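You operate a simulated robot arm through the tools that you are given. There is no shell and no other tool. Be economical: measure what you need, move in short steps, check, and stop when the job is done.

You run a simulated two-armed robot. Do the job below in one go: nothing can be reset, and whatever is moved stays where it is left.

## Task
Take the green cup block out of use and park it at mark 50.
Fine: close its valve, then pull its hose end out; clamp knob loose, then tight again; leave everything else as it is.

Only the result counts: the job must be done as asked and must still hold three seconds after the hand-in. Knocking over, shifting, dropping, spilling or breaking anything else fails it.

## Robot
Two 7-joint arms with two-finger grippers on one trunk, on a base that drives. Base frame: it is fixed to the floor where the robot stands at the start and does not move with it; the origin is under the middle of the robot, x ahead of it, y to its left, z up. Units: mm, degrees, N and s.
The left shoulder is at the start at [50, 216, 1261], the right one opposite. With the tool pointing down near the work surface each hand reaches from about 240 to 800 mm from the robot's upright axis, wherever it stands, measured 20 degrees to its own side. Places, roughly: blue clamp knob [800, 100, 1100]; blue cup block [900, 200, 1000]; blue hose end [800, 200, 1200]; blue valve lever [800, 100, 1200]; direction knob [100, 600, 1200]; green clamp knob [900, 0, 1100]; green cup block [1000, 0, 1000]; green hose end [900, 100, 1200]; green valve lever [900, 0, 1200]; grey clamp knob [700, 300, 1100]; grey cup block [800, 300, 1000]; grey hose end [700, 300, 1200]; grey valve lever [700, 200, 1200]; orange clamp knob [600, 400, 1100]; orange cup block [600, 500, 1000]; orange hose end [700, 400, 1200]. Payload 3.18 kg a hand.
The TCP of each hand is the grasp point between the finger pads, 30 mm short of the fingertips. In the tool frame z runs along the fingers and y along their closing line. The gripper opens to 144 mm. The gripper's body begins 103 mm behind the TCP.
Orientation is told as [roll, pitch, yaw] about the base's x, y, z axes, in that order, counted from this pose: with the fingers straight down and closing along the base's y, the tool's x points along the base's -x, its y along +y and its z along -z.

## Interface
- The arms move only by the tool send_rows. It takes "left_deltas", "right_deltas" or both (then of equal length, played together; a hand with none holds still); each is a list of rows, each a list of 7 numbers: the shift along the tool's x, y, z in units of 50 mm (1.0 is 50 mm), then the turn, a rotation vector about the tool's x, y, z in units of 6 degrees (1.0 is 6 degrees), then the gripper command, from -1 (shut) to 1 (fully open), values between in proportion. In form: [[tx, ty, tz, ax, ay, az, jaw], ...]. A call has 1 to 20 rows; each row shifts and turns the commanded pose from where the row before left it, along the tool's axes as they then stand. A call with a number of a shift or a turn outside -1 to 1 is refused whole. Rows are played at 5 a second. More than 50 mm and 8.6 degrees between two rows, or a gripper value outside its range, and nothing of the call is played. A pose out of reach is approached as far as the arm can. The call stops where the force on the tool passes 40 N (or 10 N more than at its start, if that is more) or the arm is blocked; 0.2 s more then pass. Each finger halts on what it meets, pressing with about 26 N; the grip force reading is that of the motor and also rises with nothing between the fingers. The clock runs only during rows and for 0.2 s after the last one: add rows that do not move to give the fingers time. The reply holds the time, the measured pose of the TCP, the force on the tool along the base axes, the opening and the grip force, in the units named above and with some noise, with the torque about the TCP (base axes, N m) and any sound that the robot's microphone picked up.
- Cameras (640 x 400 px; columns grow to the right, rows downward): "scene" is now at [121.1, 30.4, 1489.2]; the picture's right is [0.36, -0.93, 0.00], its down [-0.20, -0.08, -0.98] and it looks along [0.91, 0.35, -0.22] (base axes); focal length 214 px, centre (320, 200). "left" rides on the left gripper at [77, -16, -143] in its tool frame; the picture's right is [0.21, 0.98, 0.00], its down [-0.84, 0.18, -0.51] and it looks along [-0.50, 0.11, 0.86] (tool axes); focal length 218 px, centre (320, 200). "right" rides on the right gripper at [76, 16, -143] in its tool frame; the picture's right is [-0.21, 0.98, 0.00], its down [-0.84, -0.18, -0.51] and it looks along [-0.50, -0.11, 0.86] (tool axes); focal length 218 px, centre (320, 200). There is no depth. A picture from a camera that has moved, and an enlarged one, comes with that camera's place and axes in the base frame and with its lens. The place of the scene camera against the robot may be out by one fixed shift of up to 12 mm in any direction.
- grab_frame(camera): a new picture of that camera. It takes no simulated time.
- raise_lower(by): slides the trunk up (or, below 0, down) by that many mm; the arms and the scene camera ride with it, the base frame stays. It gives what a move gives, with no picture.
- drive_base(legs): drives the robot by 1 to 6 legs, each [ahead, left, turn to the left] in mm, mm and degrees, along the robot's own axes; the way and the turn of a leg run together, so that a leg with both is an arc; at most 1500 mm and 180 degrees a leg. The arms and the cameras ride along, it lands a little off, and it stops where it bumps. It gives what a move gives.
- pan_tilt(pan, tilt): turns the head with the scene camera to pan (to the left, within 80 degrees either way) and tilt (down, from -29 to 69), counted from straight ahead of the robot. It gives what a move gives.
- close_up(camera, box): a new picture of the part [left, top, right, bottom] of that camera's present view, enlarged. It takes no simulated time.
- hand_in(): hands the job in; it is judged then, once.

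Work in short steps. Places have to be worked out from the pictures, the camera data and where the tool is seen: move nearer, look again, correct. Check each grasp and each placing, and mend what went wrong. You have 120 turns and 100 pictures in all, those below and enlarged ones among them. Open the grippers and draw the arms clear of the work before you hand the job in, unless the task says otherwise; then end with one line.

The tools are called after "Emit:" by a JSON object that holds its "fn" and its "kwargs". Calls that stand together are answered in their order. send_rows: Moves the arms, as the interface text tells. Its arguments: {"type":"object","properties":{"left_deltas":{"type":"array"},"right_deltas":{"type":"array"}},"required":[]} The other tools are called the same way: raise_lower (by) slides the trunk up or down; drive_base (legs) drives the base; pan_tilt (pan, tilt) turns the head that bears the scene camera; grab_frame (camera) takes a picture; close_up (camera, box) takes an enlarged picture of a part of a camera's view; hand_in () hands the job in.

At the start:

```text
t: 0.0
left_ee_pos: [308.2, 149.5, 1477.9]
left_tcp_rot: [0.0, 0.0, 0.2]
left_ft_force: [-0.4, 0.2, 0.3]
left_ft_torque: [-0.02, 0.01, -0.01]
left_width: 143.8
left_grasp_force: 0.0
right_ee_pos: [328.5, -96.2, 1381.8]
right_tcp_rot: [0.1, 0.0, -0.1]
right_ft_force: [-0.1, 0.4, -0.3]
right_ft_torque: [0.02, 0.03, 0.02]
right_width: 143.9
right_grasp_force: 0.1
trunk travel left (down, up): [-340.0, 30.0]
robot x, y, heading: [-1.4, -0.5, -0.1]
head pan, tilt: [21.1, 12.6]
```

scene: 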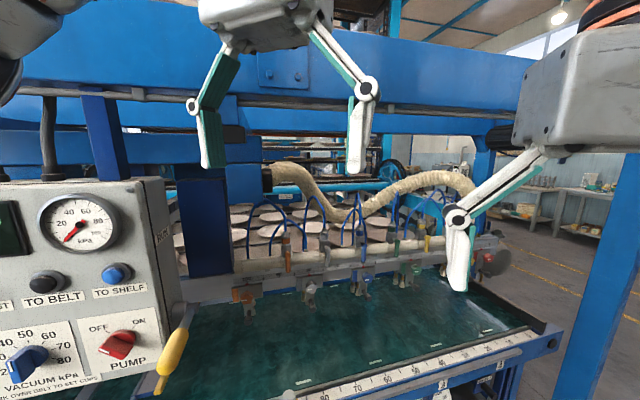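
right: 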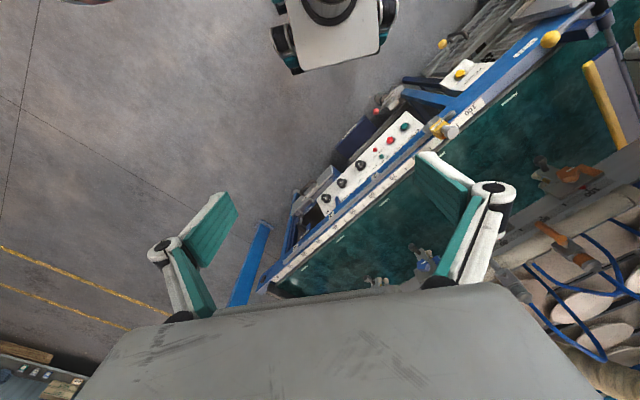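
left: 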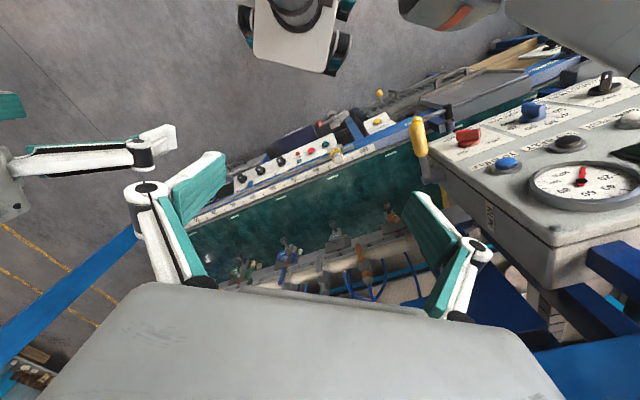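

The cup blocks hang on a rail beyond the belt, with a scale along the near edge. I take enlarged pictures of the rail and the scale.

Emit:
{"fn": "close_up", "kwargs": {"camera": "scene", "box": [340, 180, 520, 310]}}

Emit:
{"fn": "close_up", "kwargs": {"camera": "scene", "box": [220, 180, 400, 310]}}

Emit:
{"fn": "close_up", "kwargs": {"camera": "scene", "box": [280, 310, 560, 400]}}

```text
3.08 times, centred on (430, 245) of scene
camera zoom: at [121.1, 30.4, 1489.2], right [0.36, -0.93, 0.0], down [-0.2, -0.08, -0.98], along [0.91, 0.35, -0.22], focal length 660 px, centre (-18, 62)
```

zoom: 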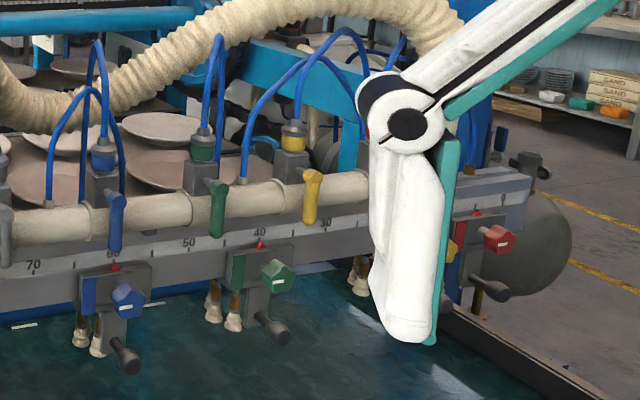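

```text
3.08 times, centred on (310, 245) of scene
camera zoom: at [121.1, 30.4, 1489.2], right [0.36, -0.93, 0.0], down [-0.2, -0.08, -0.98], along [0.91, 0.35, -0.22], focal length 660 px, centre (351, 62)
```

zoom: 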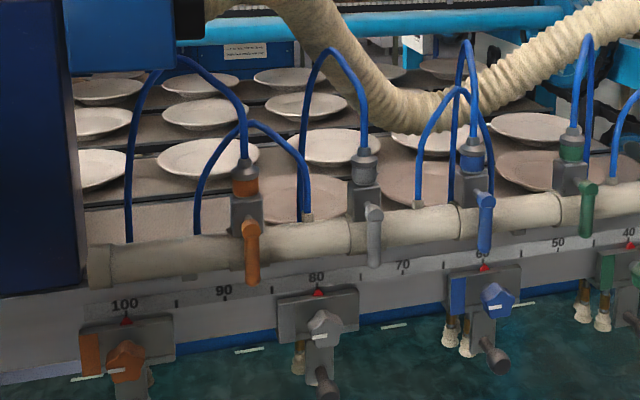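

```text
2.29 times, centred on (420, 355) of scene
camera zoom: at [121.1, 30.4, 1489.2], right [0.36, -0.93, 0.0], down [-0.2, -0.08, -0.98], along [0.91, 0.35, -0.22], focal length 490 px, centre (91, -154)
```

zoom: 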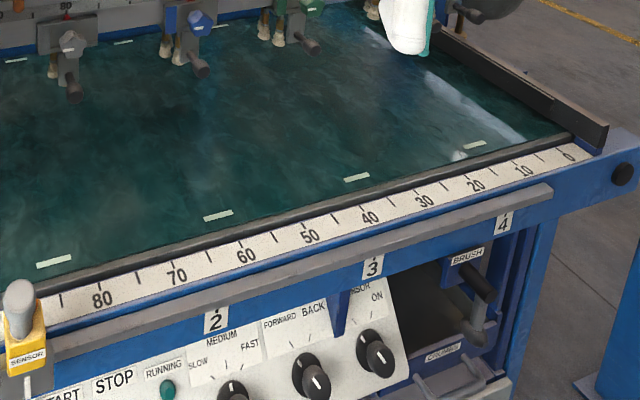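

The rail runs roughly along (0.59,-0.81) and green's pointer is near (955,-24,1081), too far to reach from here. There's a blue post on the right, so I look around before driving.

Emit:
{"fn": "pan_tilt", "kwargs": {"pan": -25, "tilt": 35}}

Emit:
{"fn": "grab_frame", "kwargs": {"camera": "scene"}}

Emit:
{"fn": "pan_tilt", "kwargs": {"pan": 15, "tilt": 50}}

Emit:
{"fn": "grab_frame", "kwargs": {"camera": "scene"}}

```text
t: 1.1
left_ee_pos: [309.5, 149.5, 1478.6]
left_tcp_rot: [-0.1, 0.0, 0.1]
left_ft_force: [-0.5, -0.5, 0.1]
left_ft_torque: [-0.06, -0.02, 0.01]
left_width: 143.9
left_grasp_force: 0.0
right_ee_pos: [329.2, -96.6, 1380.9]
right_tcp_rot: [0.1, 0.0, -0.1]
right_ft_force: [0.2, 0.9, 0.1]
right_ft_torque: [-0.01, -0.03, 0.01]
right_width: 144.0
right_grasp_force: 0.1
trunk travel left (down, up): [-340.0, 30.0]
robot x, y, heading: [-0.3, 0.8, -0.1]
head pan, tilt: [-25.0, 35.0]
```

```text
93 pictures are left
camera scene: at [113.9, -40.2, 1453.3], right [-0.42, -0.91, 0.0], down [-0.52, 0.24, -0.82], along [0.74, -0.35, -0.57], focal length 214 px, centre (320, 200)
```

scene: 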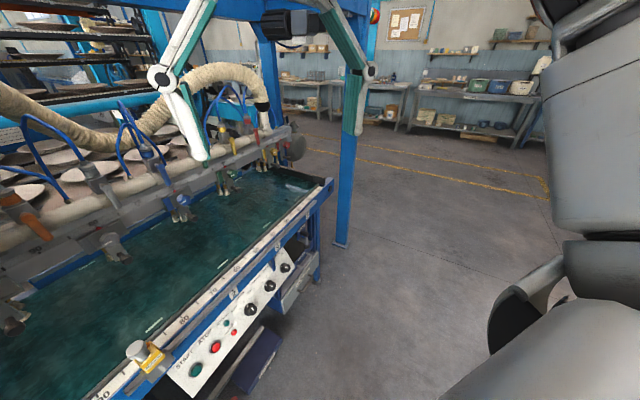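

```text
t: 2.2
left_ee_pos: [308.2, 149.0, 1477.9]
left_tcp_rot: [-0.1, 0.0, 0.1]
left_ft_force: [0.0, 0.1, 0.5]
left_ft_torque: [0.01, -0.02, 0.01]
left_width: 144.1
left_grasp_force: 0.0
right_ee_pos: [329.7, -96.7, 1382.0]
right_tcp_rot: [0.0, 0.0, 0.0]
right_ft_force: [0.6, -0.5, 0.6]
right_ft_torque: [0.02, 0.02, 0.01]
right_width: 144.0
right_grasp_force: 0.2
trunk travel left (down, up): [-340.0, 30.0]
robot x, y, heading: [2.7, -0.8, -0.0]
head pan, tilt: [15.0, 50.0]
```

```text
92 pictures are left
camera scene: at [108.4, 16.7, 1431.6], right [0.26, -0.97, 0.0], down [-0.74, -0.2, -0.64], along [0.62, 0.17, -0.77], focal length 214 px, centre (320, 200)
```

scene: 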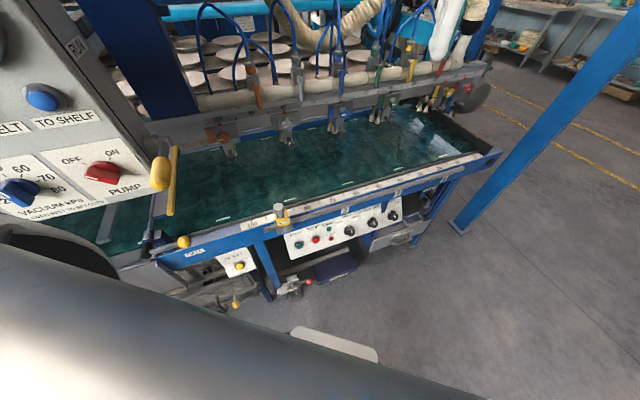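

The post base stands near (1298,-807) and the near table edge lies about 430–460 mm out along the normal. I drive to about (340,-241) and turn to face the rail.

Emit:
{"fn": "drive_base", "kwargs": {"legs": [[335, -241, 0], [0, 0, 36]]}}

Emit:
{"fn": "pan_tilt", "kwargs": {"pan": -8, "tilt": 30}}

Emit:
{"fn": "grab_frame", "kwargs": {"camera": "scene"}}

```text
t: 5.0
left_ee_pos: [584.6, -92.6, 1503.1]
left_tcp_rot: [0.1, -5.3, 3.3]
left_ft_force: [1.1, 0.5, 0.0]
left_ft_torque: [-0.01, 0.0, -0.01]
left_width: 143.8
left_grasp_force: 0.0
right_ee_pos: [635.3, -336.5, 1389.1]
right_tcp_rot: [0.4, -1.4, 3.0]
right_ft_force: [-0.2, 0.2, -0.5]
right_ft_torque: [-0.07, -0.05, 0.02]
right_width: 143.8
right_grasp_force: 0.2
trunk travel left (down, up): [-340.0, 30.0]
robot x, y, heading: [332.6, -247.2, 3.2]
head pan, tilt: [15.0, 50.0]
stopped in leg 1: the robot was blocked; the commanded pose is now the measured one
```

```text
t: 5.9
left_ee_pos: [583.2, -92.2, 1503.7]
left_tcp_rot: [0.0, -5.3, 3.0]
left_ft_force: [0.0, 0.3, 0.6]
left_ft_torque: [-0.01, 0.01, 0.0]
left_width: 144.0
left_grasp_force: 0.0
right_ee_pos: [634.1, -336.4, 1389.5]
right_tcp_rot: [0.4, -1.6, 2.8]
right_ft_force: [0.2, -0.4, 0.3]
right_ft_torque: [-0.01, 0.01, 0.02]
right_width: 143.9
right_grasp_force: 0.0
trunk travel left (down, up): [-340.0, 30.0]
robot x, y, heading: [332.3, -245.0, 2.9]
head pan, tilt: [-8.0, 30.0]
```

```text
91 pictures are left
camera scene: at [422.8, -266.1, 1463.5], right [-0.09, -1.0, -0.01], down [-0.48, 0.05, -0.88], along [0.87, -0.07, -0.48], focal length 214 px, centre (320, 200)
```

scene: 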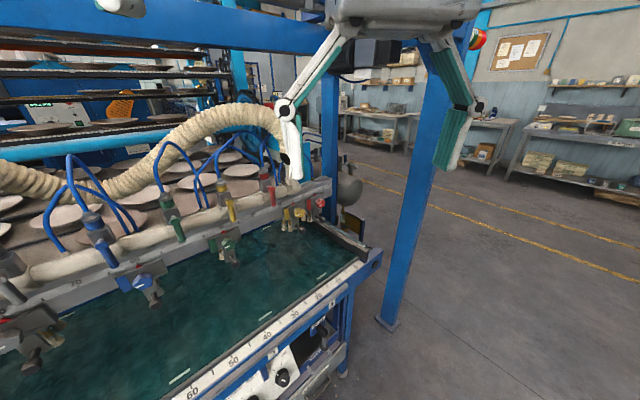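

The left hand seems to have bumped the overhead beam, whose underside I put near z 1505. I back off a little, then lower the trunk so the arms pass under it.

Emit:
{"fn": "drive_base", "kwargs": {"legs": [[-65, -45, 0]]}}

Emit:
{"fn": "raise_lower", "kwargs": {"by": -200}}

Emit:
{"fn": "grab_frame", "kwargs": {"camera": "scene"}}

Emit:
{"fn": "grab_frame", "kwargs": {"camera": "left"}}

```text
t: 7.0
left_ee_pos: [562.5, -133.5, 1492.2]
left_tcp_rot: [-0.4, -2.9, 2.6]
left_ft_force: [-0.2, 0.2, 0.0]
left_ft_torque: [0.04, -0.04, 0.0]
left_width: 144.1
left_grasp_force: 0.1
right_ee_pos: [604.3, -379.4, 1381.3]
right_tcp_rot: [0.1, 0.0, 2.3]
right_ft_force: [-0.5, 0.6, 1.1]
right_ft_torque: [0.01, -0.01, 0.02]
right_width: 144.1
right_grasp_force: 0.0
trunk travel left (down, up): [-340.0, 30.0]
robot x, y, heading: [272.8, -293.5, 2.6]
head pan, tilt: [-8.0, 30.0]
```

```text
t: 8.7
left_ee_pos: [577.7, -134.1, 1312.6]
left_tcp_rot: [-0.2, -1.3, 2.7]
left_ft_force: [1.2, 0.9, -0.5]
left_ft_torque: [0.01, 0.09, 0.0]
left_width: 144.0
left_grasp_force: 0.0
right_ee_pos: [620.6, -378.4, 1200.3]
right_tcp_rot: [0.4, 1.8, 1.9]
right_ft_force: [9.2, -1.1, -4.9]
right_ft_torque: [0.09, 0.87, 0.01]
right_width: 144.0
right_grasp_force: 0.1
trunk travel left (down, up): [-168.0, 201.0]
robot x, y, heading: [270.9, -294.6, 2.3]
head pan, tilt: [-8.0, 30.0]
stopped: the force on the tool passed its limit at 57 N (the readings are from after the stop); the commanded pose is now the measured one
```

```text
90 pictures are left
camera scene: at [484.3, -303.0, 1282.3], right [-0.11, -0.99, 0.0], down [-0.49, 0.05, -0.87], along [0.87, -0.09, -0.49], focal length 214 px, centre (320, 200)
```

scene: 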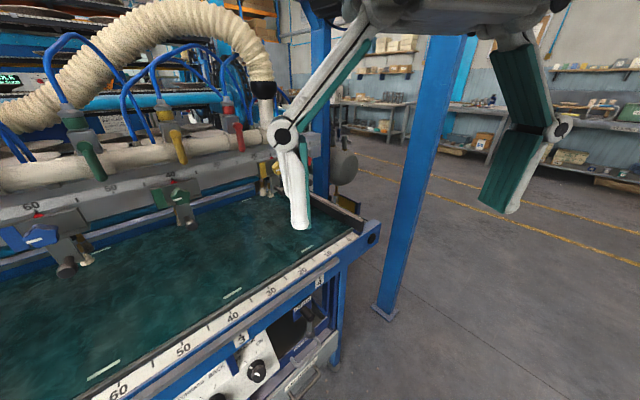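

```text
89 pictures are left
camera left: at [499.0, -152.3, 1453.6], right [-0.25, 0.97, -0.01], down [0.82, 0.22, 0.53], along [0.51, 0.13, -0.85], focal length 218 px, centre (320, 200)
```

left: 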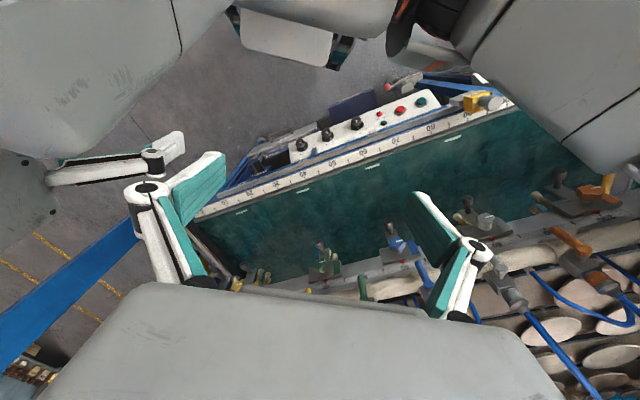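

The trunk stopped because the head, which shifts forward as it goes down, seems to press on the right hand. I move both hands outward and away from the head.

Emit:
{"fn": "send_rows", "kwargs": {"right_deltas": [[-0.6, -0.6, 0, 0, 0, 0, 1], [-0.6, -0.6, 0, 0, 0, 0, 1], [-0.5, -0.7, 0, 0, 0, 0, 1], [-0.3, -0.7, 0, 0, 0, 0, 1]], "left_deltas": [[0, 0.6, 0.2, 0, 0, 0, 1], [0, 0.6, 0.4, 0, 0, 0, 1], [0, 0.6, 0.5, 0, 0, 0, 1], [0, 0.4, 0.6, 0, 0, 0, 1]]}}

Emit:
{"fn": "grab_frame", "kwargs": {"camera": "scene"}}

```text
t: 9.7
left_ee_pos: [568.6, -21.0, 1230.3]
left_tcp_rot: [-0.1, -1.6, 2.6]
left_ft_force: [0.5, 0.6, -0.5]
left_ft_torque: [0.01, 0.04, 0.0]
left_width: 143.9
left_grasp_force: 0.1
right_ee_pos: [722.2, -506.3, 1199.2]
right_tcp_rot: [0.4, 1.5, 1.9]
right_ft_force: [-0.2, -0.3, -0.3]
right_ft_torque: [0.01, 0.01, 0.02]
right_width: 143.8
right_grasp_force: 0.0
trunk travel left (down, up): [-168.0, 201.0]
robot x, y, heading: [270.6, -293.6, 2.3]
head pan, tilt: [-8.0, 30.0]
```

```text
88 pictures are left
camera scene: at [481.0, -302.5, 1282.6], right [-0.1, -1.0, 0.0], down [-0.5, 0.05, -0.87], along [0.86, -0.08, -0.5], focal length 214 px, centre (320, 200)
```

scene: 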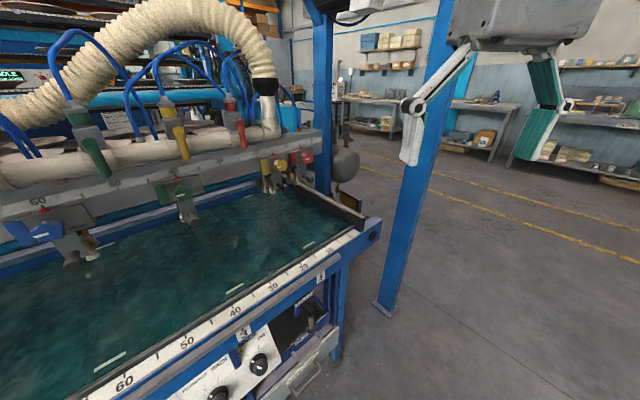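

Hands are clear. I turn in place to face the rail.

Emit:
{"fn": "drive_base", "kwargs": {"legs": [[0, 0, 33.7]]}}

Emit:
{"fn": "pan_tilt", "kwargs": {"pan": -15, "tilt": 20}}

Emit:
{"fn": "grab_frame", "kwargs": {"camera": "scene"}}

```text
t: 11.7
left_ee_pos: [363.7, 97.7, 1231.0]
left_tcp_rot: [-0.2, -1.6, 36.3]
left_ft_force: [0.4, -0.7, -0.2]
left_ft_torque: [0.01, 0.0, -0.03]
left_width: 143.9
left_grasp_force: 0.0
right_ee_pos: [762.4, -218.8, 1198.9]
right_tcp_rot: [0.3, 1.4, 35.7]
right_ft_force: [0.5, 0.0, -0.5]
right_ft_torque: [-0.02, 0.0, 0.01]
right_width: 144.0
right_grasp_force: 0.0
trunk travel left (down, up): [-168.0, 201.0]
robot x, y, heading: [270.1, -298.7, 36.4]
head pan, tilt: [-8.0, 30.0]
```

```text
t: 12.4
left_ee_pos: [364.3, 98.2, 1231.0]
left_tcp_rot: [-0.2, -1.6, 36.4]
left_ft_force: [-0.3, -0.4, 0.4]
left_ft_torque: [0.01, -0.01, 0.01]
left_width: 143.8
left_grasp_force: 0.2
right_ee_pos: [761.7, -221.4, 1199.0]
right_tcp_rot: [0.4, 1.4, 35.7]
right_ft_force: [0.6, 0.3, 0.3]
right_ft_torque: [-0.04, 0.01, -0.01]
right_width: 144.0
right_grasp_force: 0.2
trunk travel left (down, up): [-168.0, 201.0]
robot x, y, heading: [269.2, -294.9, 36.1]
head pan, tilt: [-15.0, 20.0]
```

```text
87 pictures are left
camera scene: at [452.9, -191.3, 1298.9], right [0.36, -0.93, 0.0], down [-0.32, -0.12, -0.94], along [0.88, 0.34, -0.34], focal length 214 px, centre (320, 200)
```

scene: 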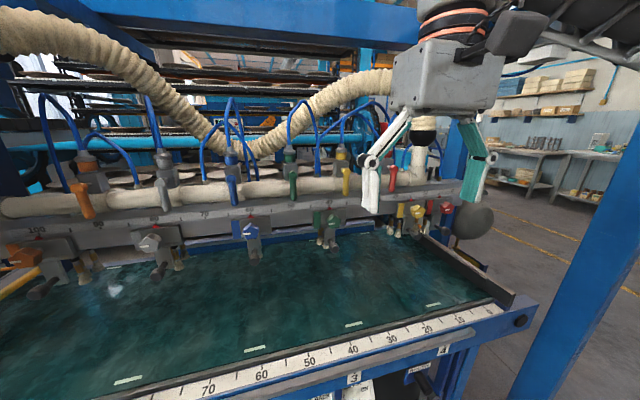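

Good position. I take enlarged views of the green set to see its shape and the hose run.

Emit:
{"fn": "close_up", "kwargs": {"camera": "scene", "box": [260, 90, 380, 180]}}

Emit:
{"fn": "close_up", "kwargs": {"camera": "scene", "box": [270, 170, 370, 250]}}

Emit:
{"fn": "grab_frame", "kwargs": {"camera": "right"}}

```text
4.44 times, centred on (320, 135) of scene
camera zoom: at [452.9, -191.3, 1298.9], right [0.36, -0.93, 0.0], down [-0.32, -0.12, -0.94], along [0.88, 0.34, -0.34], focal length 953 px, centre (320, 489)
```

zoom: 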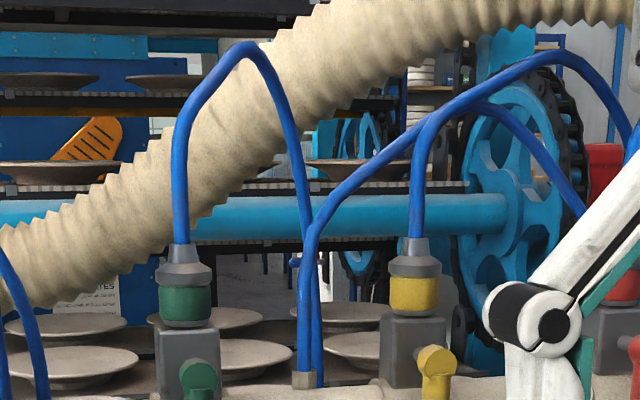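

```text
5.00 times, centred on (320, 210) of scene
camera zoom: at [452.9, -191.3, 1298.9], right [0.36, -0.93, 0.0], down [-0.32, -0.12, -0.94], along [0.88, 0.34, -0.34], focal length 1072 px, centre (320, 150)
```

zoom: 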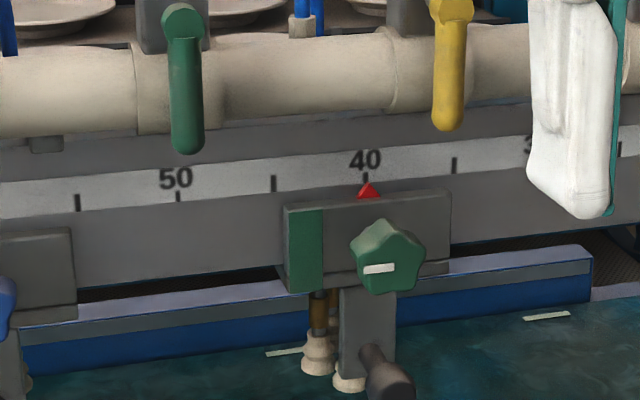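

```text
84 pictures are left
camera right: at [694.2, -250.1, 1343.5], right [-0.4, 0.92, 0.0], down [0.8, 0.35, 0.49], along [0.44, 0.2, -0.87], focal length 218 px, centre (320, 200)
```

right: 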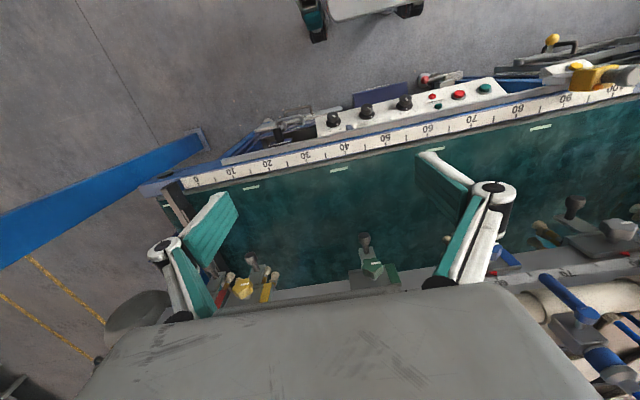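

I triangulate from two views, in rail coordinates (n outward, t along it): lever tip n 707, t 480, z 1133; hose collar n 754, t 482, z 1221; knob n 723, t 582, z 1060. I tilt the right hand to 30° below horizontal and bring it opposite the lever.

Emit:
{"fn": "send_rows", "kwargs": {"right_deltas": [[0, 0.3, 0, 0, -1, 0, 1], [0, 0.3, 0, 0, -1, 0, 1], [0, 0.3, 0, 0, -1, 0, 1], [0, 0.3, 0, 0, -1, 0, 0.5], [0, 0.3, 0, 0, -1, 0, 0], [0, 0.3, 0, 0, -1, 0, 0], [0, 0.3, 0, 0, -1, 0, 0], [0, 0.3, 0, 0, -1, 0, 0], [0, 0.3, 0, 0, -1, 0, 0], [0, 0.3, 0, 0, -1, 0, 0]]}}

Emit:
{"fn": "grab_frame", "kwargs": {"camera": "right"}}

Emit:
{"fn": "grab_frame", "kwargs": {"camera": "scene"}}

```text
t: 14.6
left_ee_pos: [364.9, 98.6, 1228.6]
left_tcp_rot: [-0.3, -1.5, 36.4]
left_ft_force: [0.0, 0.6, -0.5]
left_ft_torque: [-0.03, -0.01, 0.0]
left_width: 144.0
left_grasp_force: 0.0
right_ee_pos: [686.9, -96.4, 1200.3]
right_tcp_rot: [4.0, -57.0, 30.4]
right_ft_force: [0.6, 0.9, -0.5]
right_ft_torque: [-0.03, 0.01, -0.05]
right_width: 72.0
right_grasp_force: 0.1
trunk travel left (down, up): [-168.0, 201.0]
robot x, y, heading: [272.1, -294.4, 36.3]
head pan, tilt: [-15.0, 20.0]
```

```text
83 pictures are left
camera right: at [544.8, -174.0, 1213.7], right [-0.44, 0.87, 0.21], down [0.15, -0.16, 0.98], along [0.88, 0.46, -0.06], focal length 218 px, centre (320, 200)
```

right: 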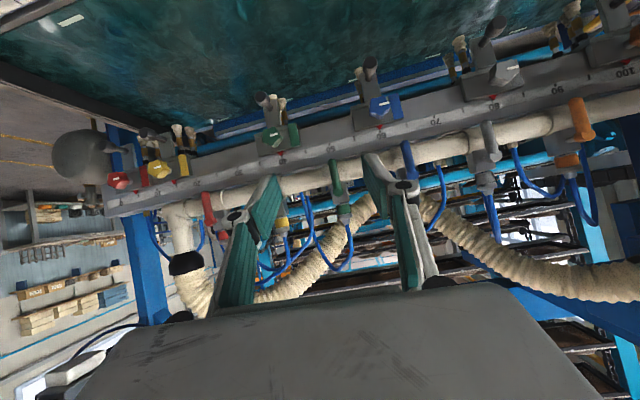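

```text
82 pictures are left
camera scene: at [454.9, -196.2, 1312.7], right [0.3, -0.95, 0.0], down [-0.18, -0.06, -0.98], along [0.94, 0.3, -0.19], focal length 214 px, centre (320, 200)
```

scene: 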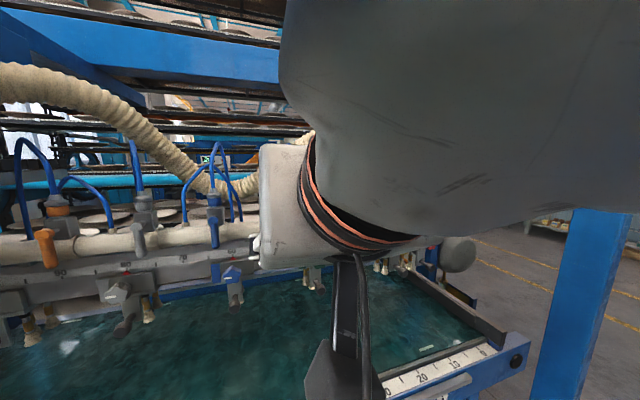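

The right arm crowds the head and blocks its view. I raise the trunk 120 mm, which draws the head back, and look again.

Emit:
{"fn": "raise_lower", "kwargs": {"by": 110}}

Emit:
{"fn": "grab_frame", "kwargs": {"camera": "scene"}}

```text
t: 16.0
left_ee_pos: [365.9, 98.4, 1340.5]
left_tcp_rot: [-0.1, -1.6, 36.3]
left_ft_force: [0.9, 0.6, -0.3]
left_ft_torque: [-0.02, 0.04, 0.02]
left_width: 143.9
left_grasp_force: 0.1
right_ee_pos: [674.6, -97.1, 1310.1]
right_tcp_rot: [0.7, -58.5, 35.1]
right_ft_force: [-0.4, 0.1, -0.3]
right_ft_torque: [-0.01, -0.02, 0.0]
right_width: 71.9
right_grasp_force: 0.1
trunk travel left (down, up): [-278.0, 91.0]
robot x, y, heading: [270.7, -294.0, 36.0]
head pan, tilt: [-15.0, 20.0]
```

```text
81 pictures are left
camera scene: at [393.0, -235.3, 1414.3], right [0.36, -0.93, 0.0], down [-0.32, -0.12, -0.94], along [0.88, 0.34, -0.34], focal length 214 px, centre (320, 200)
```

scene: 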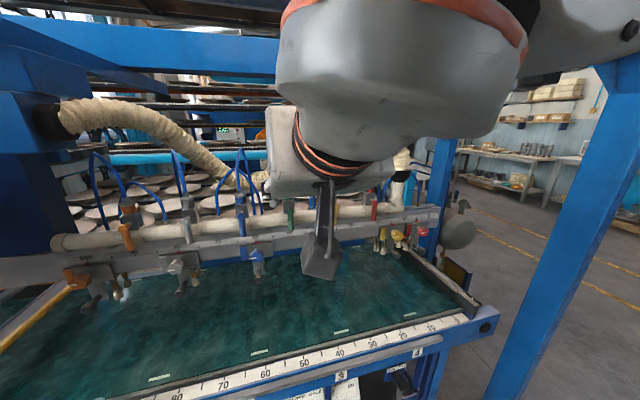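

The head is clear again. I shift the robot left and slightly forward so the right arm works from the side and doesn't cover the view.

Emit:
{"fn": "drive_base", "kwargs": {"legs": [[40, 120, 0]]}}

Emit:
{"fn": "pan_tilt", "kwargs": {"pan": -25, "tilt": 20}}

Emit:
{"fn": "send_rows", "kwargs": {"right_deltas": [[0.8, -0.5, 0.3, 0, 0, 0, -1], [0.8, -0.5, 0.3, 0, 0, 0, -1], [0.6, -0.6, 0.2, 0, 0, 0, -1], [0, -0.2, 0, 0, 0, 0, -1]]}}

Emit:
{"fn": "grab_frame", "kwargs": {"camera": "scene"}}

Emit:
{"fn": "grab_frame", "kwargs": {"camera": "right"}}

```text
t: 17.8
left_ee_pos: [324.4, 221.8, 1341.4]
left_tcp_rot: [-0.1, -1.6, 36.3]
left_ft_force: [-0.2, -0.4, 0.3]
left_ft_torque: [-0.03, -0.02, 0.04]
left_width: 144.1
left_grasp_force: 0.1
right_ee_pos: [634.2, 26.9, 1310.7]
right_tcp_rot: [0.8, -58.5, 35.1]
right_ft_force: [0.3, 0.1, 0.6]
right_ft_torque: [-0.04, -0.01, -0.04]
right_width: 71.8
right_grasp_force: 0.1
trunk travel left (down, up): [-278.0, 91.0]
robot x, y, heading: [229.4, -174.6, 36.0]
head pan, tilt: [-15.0, 20.0]
```

```text
t: 18.5
left_ee_pos: [323.8, 220.1, 1341.7]
left_tcp_rot: [-0.2, -1.7, 36.3]
left_ft_force: [0.2, 0.2, 0.3]
left_ft_torque: [0.04, 0.01, -0.01]
left_width: 143.9
left_grasp_force: 0.1
right_ee_pos: [633.0, 25.0, 1310.6]
right_tcp_rot: [0.8, -58.6, 34.9]
right_ft_force: [0.4, -0.4, 0.5]
right_ft_torque: [0.0, -0.01, -0.04]
right_width: 72.1
right_grasp_force: 0.0
trunk travel left (down, up): [-278.0, 91.0]
robot x, y, heading: [234.2, -170.1, 36.1]
head pan, tilt: [-25.0, 20.0]
```

```text
t: 19.5
left_ee_pos: [323.9, 220.4, 1342.3]
left_tcp_rot: [-0.2, -1.6, 36.2]
left_ft_force: [0.5, -0.5, 0.5]
left_ft_torque: [0.01, -0.02, -0.02]
left_width: 143.8
left_grasp_force: 0.1
right_ee_pos: [674.5, -24.5, 1221.0]
right_tcp_rot: [0.7, -58.5, 35.0]
right_ft_force: [0.0, -0.1, 1.1]
right_ft_torque: [0.01, 0.02, -0.01]
right_width: 0.0
right_grasp_force: 26.0
right hand out of reach, approached as far as the arm can: row 3, 4
trunk travel left (down, up): [-278.0, 91.0]
robot x, y, heading: [229.2, -176.6, 36.4]
head pan, tilt: [-25.0, 20.0]
```

```text
80 pictures are left
camera scene: at [356.4, -128.8, 1414.6], right [0.19, -0.98, 0.0], down [-0.34, -0.07, -0.94], along [0.92, 0.18, -0.34], focal length 214 px, centre (320, 200)
```

scene: 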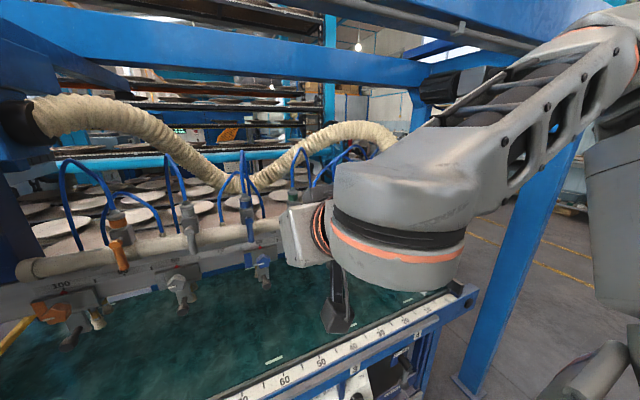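

```text
79 pictures are left
camera right: at [534.7, -104.8, 1230.7], right [-0.48, 0.86, 0.18], down [0.12, -0.15, 0.98], along [0.87, 0.49, -0.03], focal length 218 px, centre (320, 200)
```

right: 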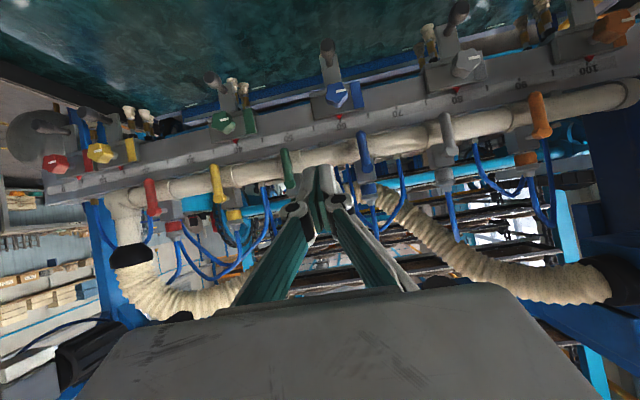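

The hand reaches its wrist limits at this tilt close in. Before going on I take a close-up of the levers for hints about which way they turn.

Emit:
{"fn": "close_up", "kwargs": {"camera": "right", "box": [200, 90, 400, 215]}}

Emit:
{"fn": "close_up", "kwargs": {"camera": "scene", "box": [90, 180, 290, 305]}}

```text
3.20 times, centred on (300, 152) of right
camera zoom: at [534.7, -104.8, 1230.7], right [-0.48, 0.86, 0.18], down [0.12, -0.15, 0.98], along [0.87, 0.49, -0.03], focal length 698 px, centre (384, 352)
```

zoom: 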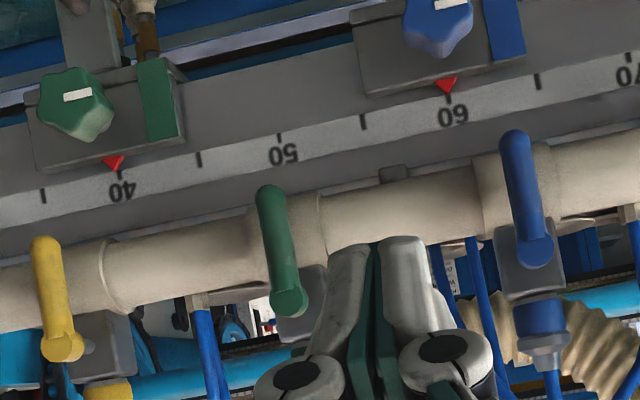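

```text
3.20 times, centred on (190, 242) of scene
camera zoom: at [356.4, -128.8, 1414.6], right [0.19, -0.98, 0.0], down [-0.34, -0.07, -0.94], along [0.92, 0.18, -0.34], focal length 686 px, centre (736, 64)
```

zoom: 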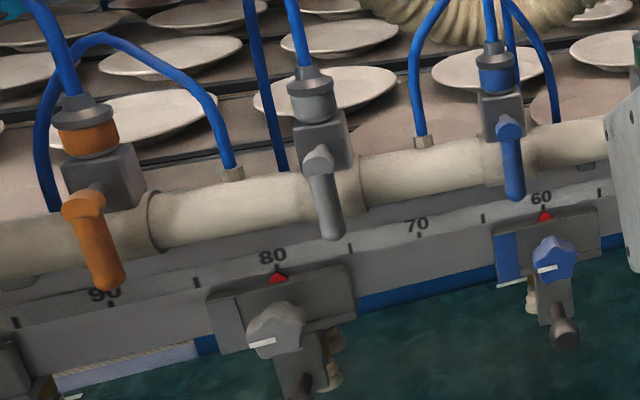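

No stops are visible, so I'll first try closing clockwise as seen from the front, pushing the lever toward mark 60. I ease the tilt to about 40° from vertical and move to the right side of the lever, still short of the pipe.

Emit:
{"fn": "send_rows", "kwargs": {"right_deltas": [[-0.26, -0.67, 0.3, 0, 1, 0, -1], [-0.26, -0.67, 0.3, 0, 1, 0, -1], [-0.3, -0.67, 0.3, 0, 1, 0, -1]]}}

Emit:
{"fn": "grab_frame", "kwargs": {"camera": "scene"}}

Emit:
{"fn": "grab_frame", "kwargs": {"camera": "right"}}

```text
t: 20.3
left_ee_pos: [325.9, 218.7, 1341.8]
left_tcp_rot: [-0.1, -1.6, 36.4]
left_ft_force: [-0.3, -0.2, 0.1]
left_ft_torque: [0.02, 0.06, 0.02]
left_width: 143.9
left_grasp_force: 0.1
right_ee_pos: [783.2, -71.1, 1225.6]
right_tcp_rot: [0.7, -40.5, 35.3]
right_ft_force: [0.4, -0.3, 0.0]
right_ft_torque: [0.08, 0.02, 0.02]
right_width: 0.0
right_grasp_force: 26.0
trunk travel left (down, up): [-278.0, 91.0]
robot x, y, heading: [228.4, -171.9, 36.2]
head pan, tilt: [-25.0, 20.0]
```

```text
76 pictures are left
camera scene: at [358.2, -128.9, 1414.3], right [0.19, -0.98, 0.0], down [-0.34, -0.07, -0.94], along [0.92, 0.18, -0.34], focal length 214 px, centre (320, 200)
```

scene: 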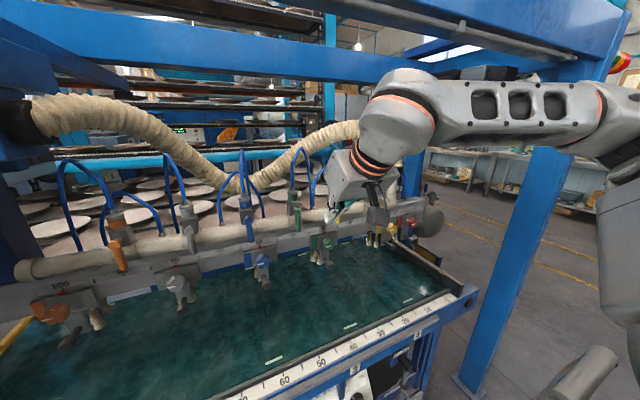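

```text
75 pictures are left
camera right: at [652.3, -145.7, 1283.8], right [-0.44, 0.89, 0.14], down [0.36, 0.03, 0.93], along [0.82, 0.46, -0.33], focal length 218 px, centre (320, 200)
```

right: 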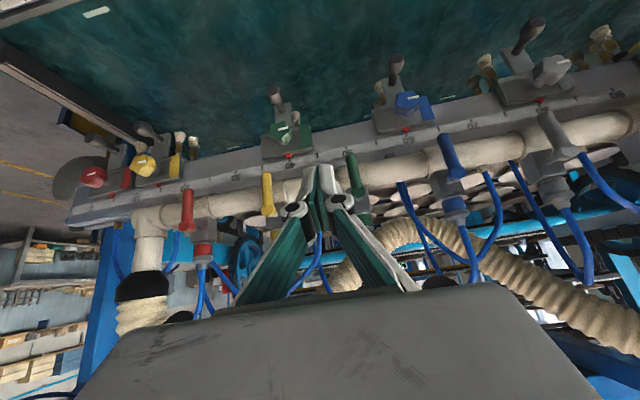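

The scene view is now clear, and the wrist camera confirms the lever tip near (855,28,1132). I move the closed fingers in beside the lever on its right, about 18 mm off.

Emit:
{"fn": "send_rows", "kwargs": {"right_deltas": [[-0.23, 0, 0.75, 0, 0, 0, -1], [-0.23, 0, 0.75, 0, 0, 0, -1], [-0.23, 0, 0.74, 0, 0, 0, -1]]}}

Emit:
{"fn": "close_up", "kwargs": {"camera": "scene", "box": [240, 150, 400, 250]}}

Emit:
{"fn": "close_up", "kwargs": {"camera": "right", "box": [220, 90, 420, 215]}}

```text
t: 21.1
left_ee_pos: [327.3, 222.5, 1340.5]
left_tcp_rot: [-0.2, -1.7, 36.3]
left_ft_force: [0.2, -1.0, -0.4]
left_ft_torque: [0.0, 0.05, -0.02]
left_width: 143.9
left_grasp_force: 0.1
right_ee_pos: [863.5, -9.4, 1163.4]
right_tcp_rot: [0.6, -40.4, 35.4]
right_ft_force: [0.0, 0.1, 0.1]
right_ft_torque: [-0.01, 0.02, -0.02]
right_width: 0.3
right_grasp_force: 25.9
trunk travel left (down, up): [-278.0, 91.0]
robot x, y, heading: [233.6, -174.0, 36.3]
head pan, tilt: [-25.0, 20.0]
```

```text
4.00 times, centred on (320, 200) of scene
camera zoom: at [358.0, -127.1, 1414.3], right [0.19, -0.98, 0.0], down [-0.34, -0.07, -0.94], along [0.92, 0.18, -0.34], focal length 858 px, centre (320, 200)
```

zoom: 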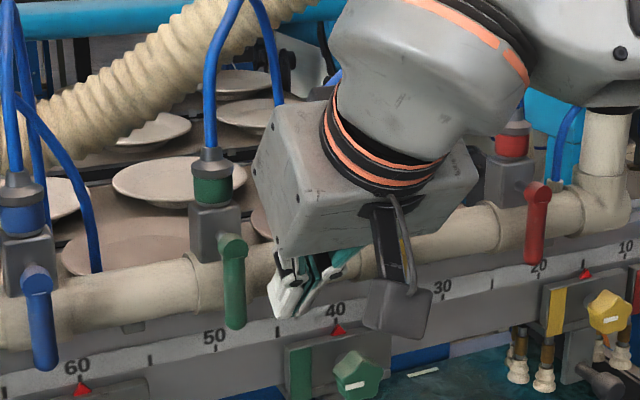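

```text
3.20 times, centred on (320, 152) of right
camera zoom: at [732.4, -84.3, 1221.5], right [-0.44, 0.89, 0.14], down [0.36, 0.03, 0.93], along [0.82, 0.46, -0.33], focal length 698 px, centre (320, 352)
```

zoom: 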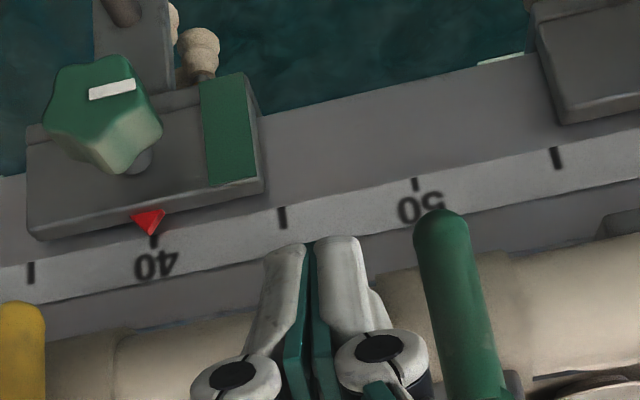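

The fingers sit beside the lever at the right depth. I push left along the start of the arc and watch the force.

Emit:
{"fn": "send_rows", "kwargs": {"right_deltas": [[0.01, 0.2, 0.015, 0, 0, 0, -1], [0.02, 0.2, 0.02, 0, 0, 0, -1], [0.02, 0.2, 0.02, 0, 0, 0, -1], [0, 0.14, 0, 0, 0, 0, -1]]}}

Emit:
{"fn": "close_up", "kwargs": {"camera": "scene", "box": [240, 150, 400, 250]}}

```text
t: 22.1
left_ee_pos: [324.8, 220.9, 1340.1]
left_tcp_rot: [-0.1, -1.7, 36.2]
left_ft_force: [-0.2, -0.3, -0.8]
left_ft_torque: [0.0, 0.01, -0.02]
left_width: 144.0
left_grasp_force: 0.2
right_ee_pos: [840.5, 18.7, 1160.4]
right_tcp_rot: [0.6, -40.6, 35.4]
right_ft_force: [0.1, 0.7, -0.1]
right_ft_torque: [0.0, -0.03, 0.0]
right_width: 0.0
right_grasp_force: 25.5
trunk travel left (down, up): [-278.0, 91.0]
robot x, y, heading: [231.7, -169.5, 36.1]
head pan, tilt: [-25.0, 20.0]
```

```text
4.00 times, centred on (320, 200) of scene
camera zoom: at [356.6, -127.9, 1414.5], right [0.19, -0.98, 0.0], down [-0.34, -0.07, -0.94], along [0.92, 0.18, -0.34], focal length 858 px, centre (320, 200)
```

zoom: 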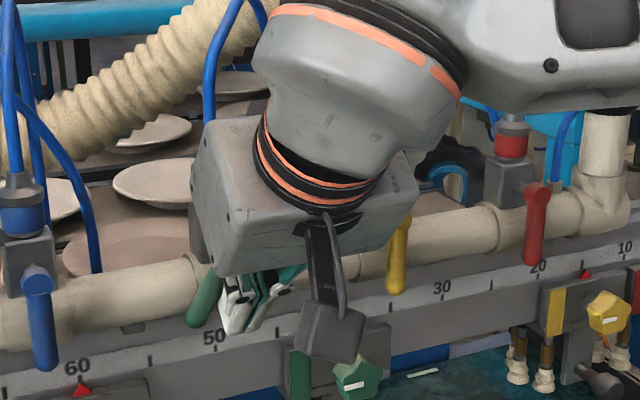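

The lever swings left freely. I follow the rest of the arc up to horizontal.

Emit:
{"fn": "send_rows", "kwargs": {"right_deltas": [[-0.04, 0.26, -0.05, 0, 0, 0, -1], [-0.07, 0.26, -0.08, 0, 0, 0, -1], [-0.11, 0.2, -0.13, 0, 0, 0, -1], [-0.13, 0.16, -0.16, 0, 0, 0, -1]]}}

Emit:
{"fn": "close_up", "kwargs": {"camera": "scene", "box": [240, 150, 400, 250]}}

Emit:
{"fn": "close_up", "kwargs": {"camera": "right", "box": [220, 90, 420, 215]}}

```text
t: 23.1
left_ee_pos: [324.7, 220.0, 1341.3]
left_tcp_rot: [0.0, -1.7, 36.2]
left_ft_force: [-0.5, 0.9, 0.4]
left_ft_torque: [-0.01, 0.0, 0.03]
left_width: 144.2
left_grasp_force: 0.0
right_ee_pos: [813.6, 54.3, 1187.1]
right_tcp_rot: [0.5, -40.5, 35.4]
right_ft_force: [-2.7, 0.1, -1.9]
right_ft_torque: [-0.05, 0.02, 0.05]
right_width: 0.0
right_grasp_force: 26.0
trunk travel left (down, up): [-278.0, 91.0]
robot x, y, heading: [227.0, -169.3, 36.3]
head pan, tilt: [-25.0, 20.0]
```

```text
4.00 times, centred on (320, 200) of scene
camera zoom: at [356.4, -127.8, 1414.5], right [0.19, -0.98, 0.0], down [-0.34, -0.07, -0.94], along [0.92, 0.18, -0.34], focal length 858 px, centre (320, 200)
```

zoom: 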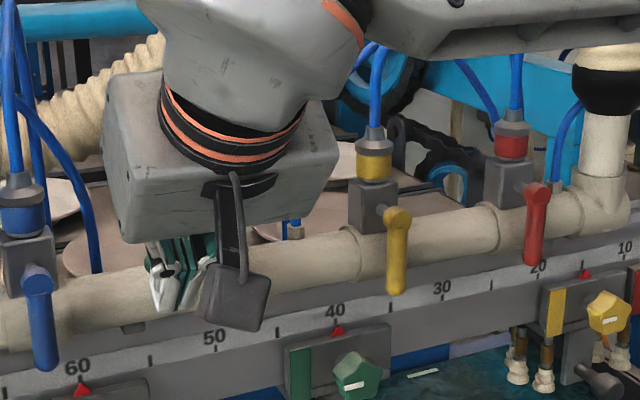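

```text
3.20 times, centred on (320, 152) of right
camera zoom: at [683.4, -21.0, 1245.0], right [-0.44, 0.89, 0.14], down [0.36, 0.03, 0.93], along [0.82, 0.46, -0.33], focal length 698 px, centre (320, 352)
```

zoom: 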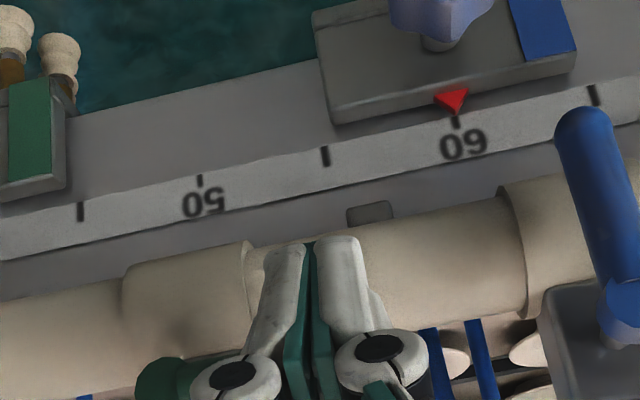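

The lever looks nearly horizontal. I nudge up a few mm more toward its stop, then back straight out to look.

Emit:
{"fn": "send_rows", "kwargs": {"right_deltas": [[-0.05, 0, -0.06, 0, 0, 0, -1], [-0.05, 0, -0.06, 0, 0, 0, -1]]}}

Emit:
{"fn": "send_rows", "kwargs": {"right_deltas": [[0.4, 0, -0.2, 0, 0, 0, -1], [0.6, 0, -0.3, 0, 0, 0, -1], [0.7, 0, -0.5, 0, 0, 0, -1]]}}

Emit:
{"fn": "close_up", "kwargs": {"camera": "right", "box": [220, 90, 420, 215]}}

```text
t: 23.7
left_ee_pos: [324.8, 220.5, 1340.6]
left_tcp_rot: [-0.1, -1.6, 36.3]
left_ft_force: [-1.2, 0.9, -0.3]
left_ft_torque: [0.02, -0.02, 0.03]
left_width: 143.9
left_grasp_force: 0.0
right_ee_pos: [813.7, 51.8, 1189.4]
right_tcp_rot: [0.4, -40.0, 35.4]
right_ft_force: [-10.4, -5.2, -20.5]
right_ft_torque: [-0.26, 0.54, 0.11]
right_width: 6.1
right_grasp_force: 30.3
trunk travel left (down, up): [-278.0, 91.0]
robot x, y, heading: [232.8, -173.8, 36.3]
head pan, tilt: [-25.0, 20.0]
```

```text
t: 24.5
left_ee_pos: [323.6, 220.2, 1341.8]
left_tcp_rot: [-0.2, -1.8, 36.3]
left_ft_force: [-0.6, -0.2, 0.3]
left_ft_torque: [0.03, -0.06, 0.0]
left_width: 144.2
left_grasp_force: 0.0
right_ee_pos: [732.0, -3.2, 1177.5]
right_tcp_rot: [0.5, -40.7, 35.3]
right_ft_force: [0.0, 0.5, -0.5]
right_ft_torque: [0.03, -0.02, 0.01]
right_width: 0.1
right_grasp_force: 30.8
trunk travel left (down, up): [-278.0, 91.0]
robot x, y, heading: [230.7, -175.7, 36.0]
head pan, tilt: [-25.0, 20.0]
```

```text
3.20 times, centred on (320, 152) of right
camera zoom: at [601.2, -79.6, 1235.7], right [-0.44, 0.89, 0.14], down [0.36, 0.03, 0.93], along [0.82, 0.46, -0.33], focal length 698 px, centre (320, 352)
```

zoom: 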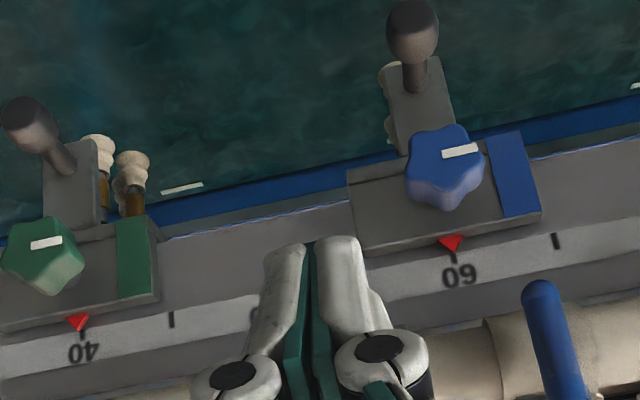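

It met a firm stop (about 20 N). I check the lever's resting position.

Emit:
{"fn": "grab_frame", "kwargs": {"camera": "right"}}

Emit:
{"fn": "close_up", "kwargs": {"camera": "scene", "box": [220, 140, 380, 240]}}

```text
68 pictures are left
camera right: at [601.2, -79.6, 1235.7], right [-0.44, 0.89, 0.14], down [0.36, 0.03, 0.93], along [0.82, 0.46, -0.33], focal length 218 px, centre (320, 200)
```

right: 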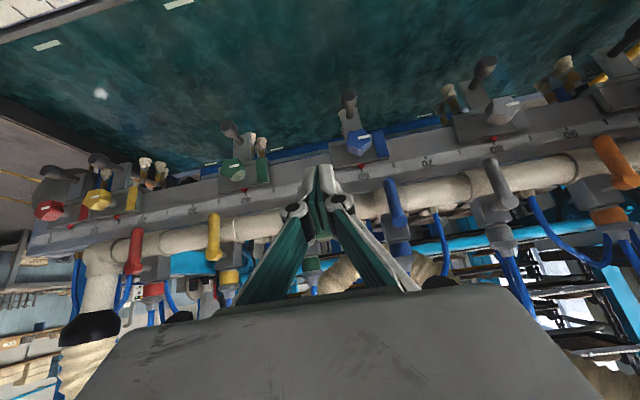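

```text
4.00 times, centred on (300, 190) of scene
camera zoom: at [355.4, -128.7, 1414.8], right [0.19, -0.98, 0.0], down [-0.33, -0.07, -0.94], along [0.92, 0.18, -0.34], focal length 858 px, centre (400, 240)
```

zoom: 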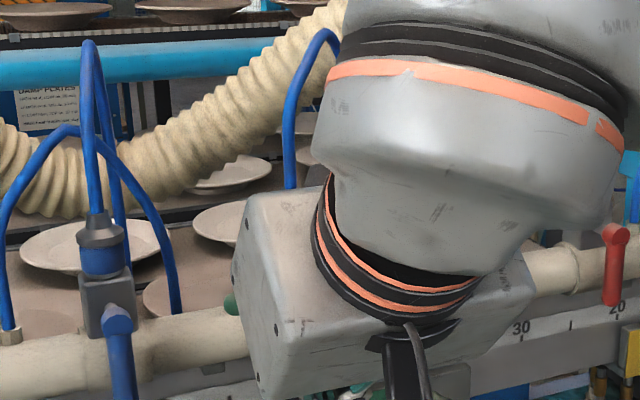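

The lever lies horizontal, so the valve is closed. Next I rise and line up with the green hose collar, jaws open to about 50 mm.

Emit:
{"fn": "send_rows", "kwargs": {"right_deltas": [[-0.766, 0, -0.136, 0, 0, 0, -1], [-0.766, -0.25, -0.136, 0, 0, 0, -0.6], [-0.766, -0.35, -0.136, 0, 0, 0, -0.3], [-0.766, -0.38, -0.136, 0, 0, 0, -0.3], [0, 0, 0, 0, 0, 0, -0.3]]}}

Emit:
{"fn": "grab_frame", "kwargs": {"camera": "right"}}

Emit:
{"fn": "close_up", "kwargs": {"camera": "scene", "box": [200, 100, 400, 225]}}

```text
t: 25.7
left_ee_pos: [324.0, 220.7, 1341.1]
left_tcp_rot: [-0.3, -1.7, 36.3]
left_ft_force: [0.9, 0.4, -0.4]
left_ft_torque: [-0.01, 0.0, -0.01]
left_width: 143.8
left_grasp_force: 0.0
right_ee_pos: [844.5, 15.9, 1296.5]
right_tcp_rot: [0.5, -40.5, 35.3]
right_ft_force: [-0.2, -0.5, -0.3]
right_ft_torque: [0.03, -0.01, 0.01]
right_width: 50.5
right_grasp_force: 0.0
trunk travel left (down, up): [-278.0, 91.0]
robot x, y, heading: [231.7, -173.6, 36.2]
head pan, tilt: [-25.0, 20.0]
```

```text
66 pictures are left
camera right: at [713.9, -60.5, 1354.9], right [-0.44, 0.89, 0.14], down [0.36, 0.03, 0.93], along [0.82, 0.46, -0.33], focal length 218 px, centre (320, 200)
```

right: 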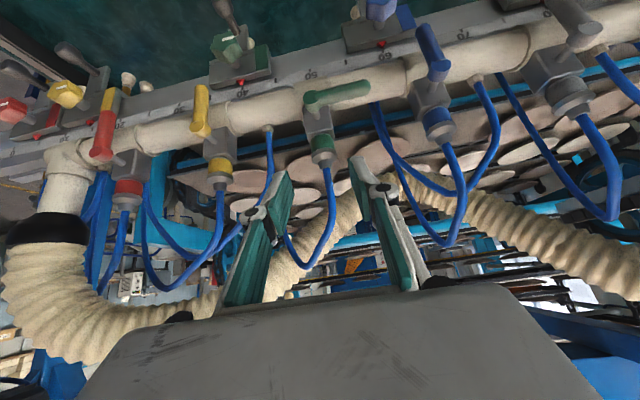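

```text
3.20 times, centred on (300, 162) of scene
camera zoom: at [356.4, -127.7, 1414.5], right [0.19, -0.98, 0.0], down [-0.34, -0.07, -0.94], along [0.92, 0.18, -0.34], focal length 686 px, centre (384, 320)
```

zoom: 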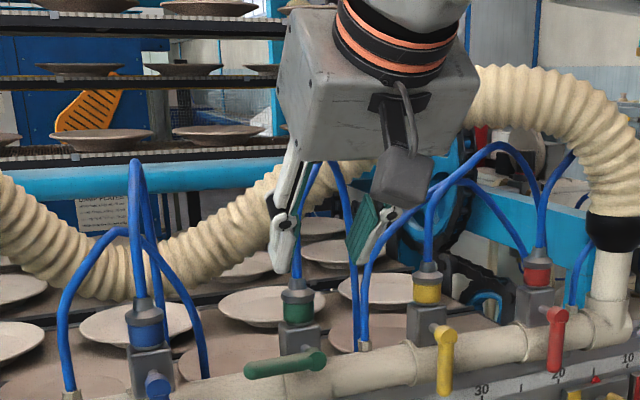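

The collar checks out at about (891,52,1221) in the wrist view, and the jaws straddle its hose. I advance along the tool axis to it.

Emit:
{"fn": "send_rows", "kwargs": {"right_deltas": [[0, 0.02, 0.6, 0, 0, 0, -0.3], [0, 0.02, 0.6, 0, 0, 0, -0.3], [0, 0, 0.6, 0, 0, 0, -0.3]]}}

Emit:
{"fn": "close_up", "kwargs": {"camera": "right", "box": [220, 80, 420, 205]}}

Emit:
{"fn": "close_up", "kwargs": {"camera": "scene", "box": [220, 120, 380, 220]}}

```text
t: 26.5
left_ee_pos: [325.7, 222.0, 1340.0]
left_tcp_rot: [-0.3, -1.6, 36.2]
left_ft_force: [0.6, 0.2, -0.1]
left_ft_torque: [0.02, 0.05, 0.02]
left_width: 144.0
left_grasp_force: 0.0
right_ee_pos: [894.9, 48.4, 1226.6]
right_tcp_rot: [0.6, -40.6, 35.3]
right_ft_force: [-0.8, 1.6, -0.4]
right_ft_torque: [0.0, 0.03, 0.01]
right_width: 50.4
right_grasp_force: 0.0
trunk travel left (down, up): [-278.0, 91.0]
robot x, y, heading: [227.2, -174.5, 36.3]
head pan, tilt: [-25.0, 20.0]
```

```text
3.20 times, centred on (320, 142) of right
camera zoom: at [763.6, -26.2, 1284.1], right [-0.44, 0.89, 0.14], down [0.36, 0.03, 0.93], along [0.82, 0.46, -0.33], focal length 698 px, centre (320, 384)
```

zoom: 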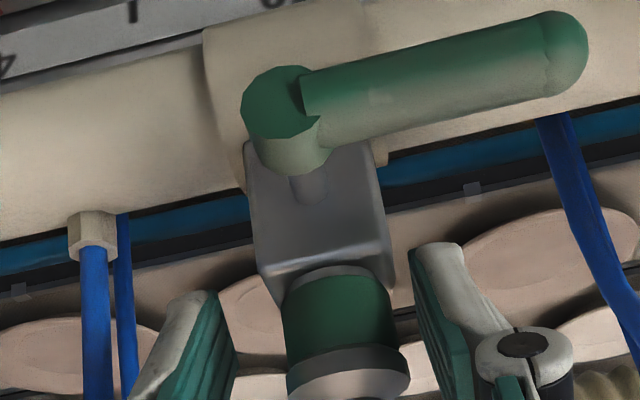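

```text
4.00 times, centred on (300, 170) of scene
camera zoom: at [357.7, -127.6, 1414.3], right [0.19, -0.98, 0.0], down [-0.34, -0.07, -0.94], along [0.92, 0.18, -0.34], focal length 858 px, centre (400, 320)
```

zoom: 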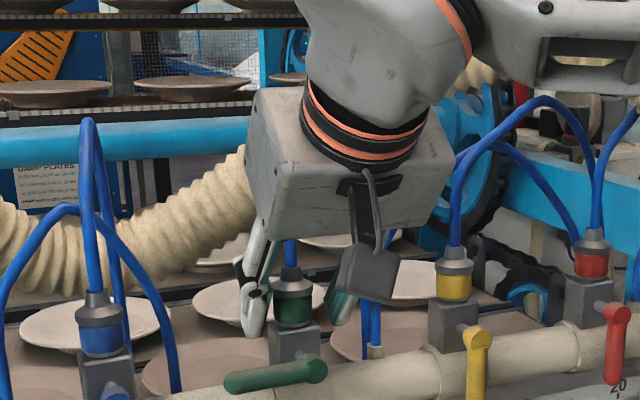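

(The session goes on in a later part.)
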